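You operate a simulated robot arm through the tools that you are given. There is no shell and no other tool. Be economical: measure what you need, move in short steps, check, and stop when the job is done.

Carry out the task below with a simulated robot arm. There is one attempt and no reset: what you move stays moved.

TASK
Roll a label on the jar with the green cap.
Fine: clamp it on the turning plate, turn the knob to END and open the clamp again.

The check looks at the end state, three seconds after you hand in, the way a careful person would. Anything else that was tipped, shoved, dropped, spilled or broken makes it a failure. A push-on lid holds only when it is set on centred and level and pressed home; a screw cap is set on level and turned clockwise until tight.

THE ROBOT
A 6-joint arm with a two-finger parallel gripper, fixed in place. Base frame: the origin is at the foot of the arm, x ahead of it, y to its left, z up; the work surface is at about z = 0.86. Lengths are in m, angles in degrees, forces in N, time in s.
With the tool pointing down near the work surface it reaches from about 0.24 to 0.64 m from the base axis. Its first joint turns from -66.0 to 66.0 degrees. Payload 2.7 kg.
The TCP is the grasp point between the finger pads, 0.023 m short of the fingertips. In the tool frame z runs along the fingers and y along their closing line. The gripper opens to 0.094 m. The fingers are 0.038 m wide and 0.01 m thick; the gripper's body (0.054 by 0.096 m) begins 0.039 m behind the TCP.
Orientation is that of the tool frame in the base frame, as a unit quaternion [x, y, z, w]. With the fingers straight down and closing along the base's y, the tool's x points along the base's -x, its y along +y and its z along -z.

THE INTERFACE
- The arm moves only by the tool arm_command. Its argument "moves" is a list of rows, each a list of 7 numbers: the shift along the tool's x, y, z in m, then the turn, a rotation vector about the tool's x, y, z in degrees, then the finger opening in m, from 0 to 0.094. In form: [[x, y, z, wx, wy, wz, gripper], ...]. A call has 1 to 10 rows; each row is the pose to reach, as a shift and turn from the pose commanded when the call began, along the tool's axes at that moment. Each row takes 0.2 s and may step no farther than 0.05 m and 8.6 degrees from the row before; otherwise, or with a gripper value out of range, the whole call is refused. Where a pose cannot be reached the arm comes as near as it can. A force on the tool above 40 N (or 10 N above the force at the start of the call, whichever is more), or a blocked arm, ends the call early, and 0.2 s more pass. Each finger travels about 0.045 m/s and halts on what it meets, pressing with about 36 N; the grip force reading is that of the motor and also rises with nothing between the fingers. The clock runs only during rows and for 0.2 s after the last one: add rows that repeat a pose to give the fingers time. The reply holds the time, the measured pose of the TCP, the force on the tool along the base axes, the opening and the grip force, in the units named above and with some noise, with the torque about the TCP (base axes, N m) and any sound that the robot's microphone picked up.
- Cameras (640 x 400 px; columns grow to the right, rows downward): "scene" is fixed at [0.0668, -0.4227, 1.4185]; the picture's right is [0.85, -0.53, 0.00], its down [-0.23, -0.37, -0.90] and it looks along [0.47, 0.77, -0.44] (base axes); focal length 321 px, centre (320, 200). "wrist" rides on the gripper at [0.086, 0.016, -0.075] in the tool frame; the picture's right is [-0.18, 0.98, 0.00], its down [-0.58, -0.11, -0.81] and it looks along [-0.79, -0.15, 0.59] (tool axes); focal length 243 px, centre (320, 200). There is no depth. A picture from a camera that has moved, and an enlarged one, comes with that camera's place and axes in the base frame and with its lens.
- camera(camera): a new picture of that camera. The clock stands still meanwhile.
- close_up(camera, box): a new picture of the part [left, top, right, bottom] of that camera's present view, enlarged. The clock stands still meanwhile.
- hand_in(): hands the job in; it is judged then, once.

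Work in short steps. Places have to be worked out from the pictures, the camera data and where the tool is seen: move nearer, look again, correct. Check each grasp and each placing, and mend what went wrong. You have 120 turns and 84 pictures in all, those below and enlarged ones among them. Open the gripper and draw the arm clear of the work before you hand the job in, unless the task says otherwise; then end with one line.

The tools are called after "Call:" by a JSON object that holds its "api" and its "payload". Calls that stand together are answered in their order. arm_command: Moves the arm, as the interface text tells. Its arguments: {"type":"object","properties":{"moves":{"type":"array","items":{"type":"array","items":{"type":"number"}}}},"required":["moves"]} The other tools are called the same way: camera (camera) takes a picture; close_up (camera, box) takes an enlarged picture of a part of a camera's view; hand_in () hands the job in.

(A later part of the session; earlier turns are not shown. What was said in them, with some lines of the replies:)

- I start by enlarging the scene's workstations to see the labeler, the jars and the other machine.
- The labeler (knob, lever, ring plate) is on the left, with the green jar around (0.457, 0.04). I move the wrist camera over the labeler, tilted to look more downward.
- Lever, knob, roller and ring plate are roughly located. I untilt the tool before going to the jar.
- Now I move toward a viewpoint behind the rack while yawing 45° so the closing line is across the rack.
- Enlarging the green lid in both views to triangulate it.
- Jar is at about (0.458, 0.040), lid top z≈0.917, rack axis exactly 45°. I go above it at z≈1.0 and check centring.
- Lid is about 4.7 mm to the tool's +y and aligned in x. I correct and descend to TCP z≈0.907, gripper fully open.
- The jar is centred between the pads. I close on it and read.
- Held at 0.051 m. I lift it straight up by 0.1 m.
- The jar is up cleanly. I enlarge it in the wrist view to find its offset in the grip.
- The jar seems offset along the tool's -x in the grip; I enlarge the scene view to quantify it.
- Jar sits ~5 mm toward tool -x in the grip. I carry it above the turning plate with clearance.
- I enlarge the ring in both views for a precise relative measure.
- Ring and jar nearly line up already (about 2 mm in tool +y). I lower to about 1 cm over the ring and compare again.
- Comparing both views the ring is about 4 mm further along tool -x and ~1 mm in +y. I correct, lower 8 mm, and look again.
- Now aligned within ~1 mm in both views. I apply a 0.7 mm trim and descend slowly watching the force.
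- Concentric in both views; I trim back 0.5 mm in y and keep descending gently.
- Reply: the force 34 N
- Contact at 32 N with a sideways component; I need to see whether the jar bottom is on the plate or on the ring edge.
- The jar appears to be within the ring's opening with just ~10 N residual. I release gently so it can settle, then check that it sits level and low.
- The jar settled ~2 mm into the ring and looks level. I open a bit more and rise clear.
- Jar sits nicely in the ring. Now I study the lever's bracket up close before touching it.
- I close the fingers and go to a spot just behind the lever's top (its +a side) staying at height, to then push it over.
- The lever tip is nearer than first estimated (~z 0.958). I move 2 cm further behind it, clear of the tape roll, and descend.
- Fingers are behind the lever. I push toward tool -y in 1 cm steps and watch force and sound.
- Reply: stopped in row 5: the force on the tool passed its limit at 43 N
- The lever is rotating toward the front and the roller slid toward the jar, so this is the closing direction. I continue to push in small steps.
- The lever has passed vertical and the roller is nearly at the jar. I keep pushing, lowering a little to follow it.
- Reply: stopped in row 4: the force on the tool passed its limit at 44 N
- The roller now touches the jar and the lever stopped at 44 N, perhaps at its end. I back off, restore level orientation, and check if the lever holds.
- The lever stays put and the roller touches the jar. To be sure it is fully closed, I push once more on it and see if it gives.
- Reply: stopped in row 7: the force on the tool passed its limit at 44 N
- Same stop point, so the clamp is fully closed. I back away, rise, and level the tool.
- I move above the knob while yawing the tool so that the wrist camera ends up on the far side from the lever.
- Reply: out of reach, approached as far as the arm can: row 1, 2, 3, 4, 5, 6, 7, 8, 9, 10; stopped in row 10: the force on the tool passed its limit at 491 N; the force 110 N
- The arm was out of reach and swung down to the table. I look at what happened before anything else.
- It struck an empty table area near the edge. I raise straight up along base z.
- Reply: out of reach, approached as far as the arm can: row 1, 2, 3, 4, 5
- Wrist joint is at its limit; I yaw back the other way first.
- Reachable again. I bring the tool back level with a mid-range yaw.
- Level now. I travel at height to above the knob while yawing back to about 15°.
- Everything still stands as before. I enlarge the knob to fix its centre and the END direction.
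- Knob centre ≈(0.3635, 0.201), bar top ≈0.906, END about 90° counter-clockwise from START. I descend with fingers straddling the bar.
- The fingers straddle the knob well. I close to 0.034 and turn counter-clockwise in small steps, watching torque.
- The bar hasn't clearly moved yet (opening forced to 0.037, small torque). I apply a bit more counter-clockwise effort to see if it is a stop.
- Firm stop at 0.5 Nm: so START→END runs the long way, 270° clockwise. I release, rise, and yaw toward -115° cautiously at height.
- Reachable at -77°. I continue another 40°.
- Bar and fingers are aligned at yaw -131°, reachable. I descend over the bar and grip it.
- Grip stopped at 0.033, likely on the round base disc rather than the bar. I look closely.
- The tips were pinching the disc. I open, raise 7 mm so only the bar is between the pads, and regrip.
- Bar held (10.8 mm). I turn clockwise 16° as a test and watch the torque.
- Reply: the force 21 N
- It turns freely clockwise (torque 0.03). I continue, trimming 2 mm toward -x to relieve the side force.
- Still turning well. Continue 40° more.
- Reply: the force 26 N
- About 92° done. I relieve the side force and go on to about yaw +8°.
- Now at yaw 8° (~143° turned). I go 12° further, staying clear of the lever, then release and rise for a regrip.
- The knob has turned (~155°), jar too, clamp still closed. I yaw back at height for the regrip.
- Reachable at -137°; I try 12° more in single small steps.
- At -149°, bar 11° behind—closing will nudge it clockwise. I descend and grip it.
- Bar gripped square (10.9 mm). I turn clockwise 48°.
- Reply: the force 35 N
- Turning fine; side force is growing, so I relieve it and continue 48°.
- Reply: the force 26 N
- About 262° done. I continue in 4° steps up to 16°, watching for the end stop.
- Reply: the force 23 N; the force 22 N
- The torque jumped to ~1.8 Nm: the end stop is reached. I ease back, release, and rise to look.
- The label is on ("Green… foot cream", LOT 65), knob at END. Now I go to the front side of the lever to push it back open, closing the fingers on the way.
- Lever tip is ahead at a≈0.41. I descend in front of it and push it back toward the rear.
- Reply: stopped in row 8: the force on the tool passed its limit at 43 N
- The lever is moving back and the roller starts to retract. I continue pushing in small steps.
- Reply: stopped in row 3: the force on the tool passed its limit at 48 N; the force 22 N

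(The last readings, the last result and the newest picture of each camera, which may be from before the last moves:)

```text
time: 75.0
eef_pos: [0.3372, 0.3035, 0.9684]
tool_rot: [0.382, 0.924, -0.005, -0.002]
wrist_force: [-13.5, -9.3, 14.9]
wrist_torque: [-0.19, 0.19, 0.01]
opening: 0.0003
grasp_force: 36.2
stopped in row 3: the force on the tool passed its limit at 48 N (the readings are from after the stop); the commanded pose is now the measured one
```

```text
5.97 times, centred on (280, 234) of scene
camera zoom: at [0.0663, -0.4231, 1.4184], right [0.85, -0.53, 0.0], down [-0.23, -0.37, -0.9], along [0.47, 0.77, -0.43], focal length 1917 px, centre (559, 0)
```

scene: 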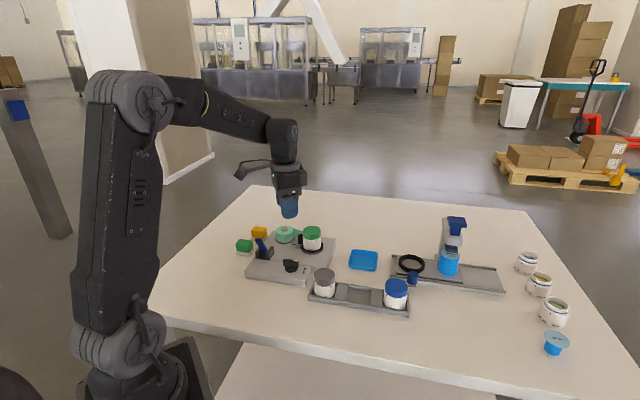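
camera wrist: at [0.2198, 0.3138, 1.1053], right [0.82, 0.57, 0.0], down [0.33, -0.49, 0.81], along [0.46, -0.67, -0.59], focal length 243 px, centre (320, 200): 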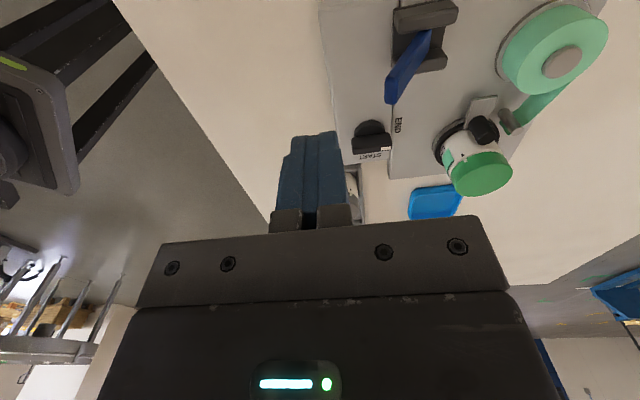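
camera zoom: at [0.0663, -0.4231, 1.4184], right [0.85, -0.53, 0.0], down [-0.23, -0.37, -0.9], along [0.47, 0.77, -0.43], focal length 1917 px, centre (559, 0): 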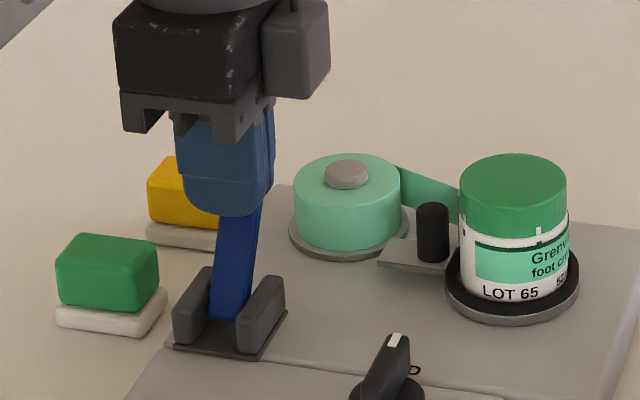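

Roller is back at its start position and the lever is at its rear stop. I back off, rise clear, and check.

Call:
{"api": "arm_command", "payload": {"moves": [[0, -0.012, 0, 0, 0, 0, 0.0], [0, -0.02, -0.02, 0, 0, 0, 0.01], [0, -0.02, -0.06, 0, 0, 0, 0.03], [0, -0.03, -0.1, 0, 0, 0, 0.05], [0, -0.06, -0.14, 0, 0, 0, 0.06], [0, -0.06, -0.16, 0, 0, 0, 0.06]]}}

Call:
{"api": "close_up", "payload": {"camera": "scene", "box": [235, 215, 335, 285]}}

Call:
{"api": "camera", "payload": {"camera": "scene"}}

Call:
{"api": "camera", "payload": {"camera": "wrist"}}

```text
time: 76.4
eef_pos: [0.2954, 0.2614, 1.129]
tool_rot: [0.381, 0.925, -0.004, -0.001]
wrist_force: [0.2, 0.2, 0.2]
wrist_torque: [-0.01, -0.01, -0.01]
opening: 0.06
grasp_force: 0.1
```

```text
5.71 times, centred on (285, 250) of scene
camera zoom: at [0.0668, -0.4227, 1.4185], right [0.85, -0.53, 0.0], down [-0.23, -0.37, -0.9], along [0.47, 0.77, -0.44], focal length 1835 px, centre (520, -86)
```

zoom: 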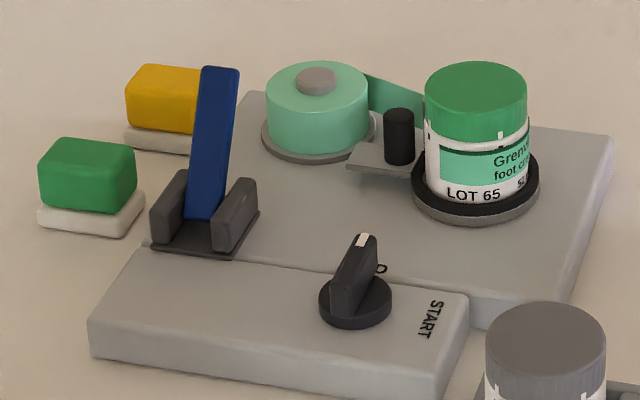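

```text
8 pictures are left
```

scene: 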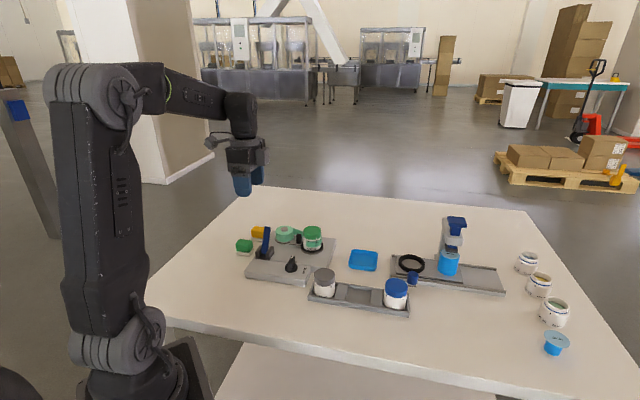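

```text
7 pictures are left
camera wrist: at [0.245, 0.3328, 1.2037], right [0.82, 0.57, -0.01], down [0.34, -0.48, 0.81], along [0.45, -0.67, -0.59], focal length 243 px, centre (320, 200)
```

wrist: 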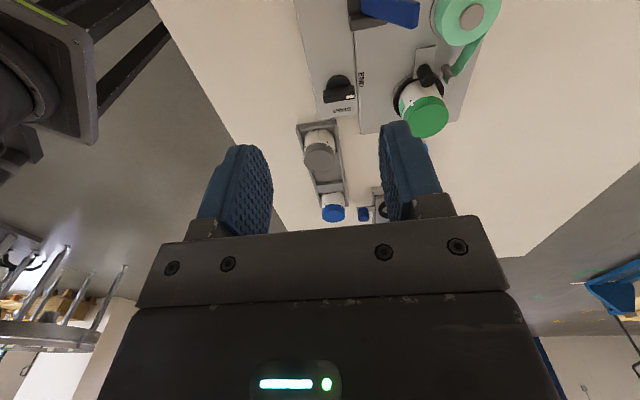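

The lever is back at its original open position with the roller retracted. The knob points at END, the jar wears its label on the plate, and the arm is clear with the gripper open. I hand in.

Call:
{"api": "hand_in", "payload": {}}

```text
The job is handed in.
```

The green-capped jar now has its label: I clamped it on the turning plate, turned the knob to END and opened the clamp again. Along the way I commanded a pose the arm couldn't reach, and it struck an empty patch of table hard (about 491 N). The pictures afterwards showed nothing moved or damaged.
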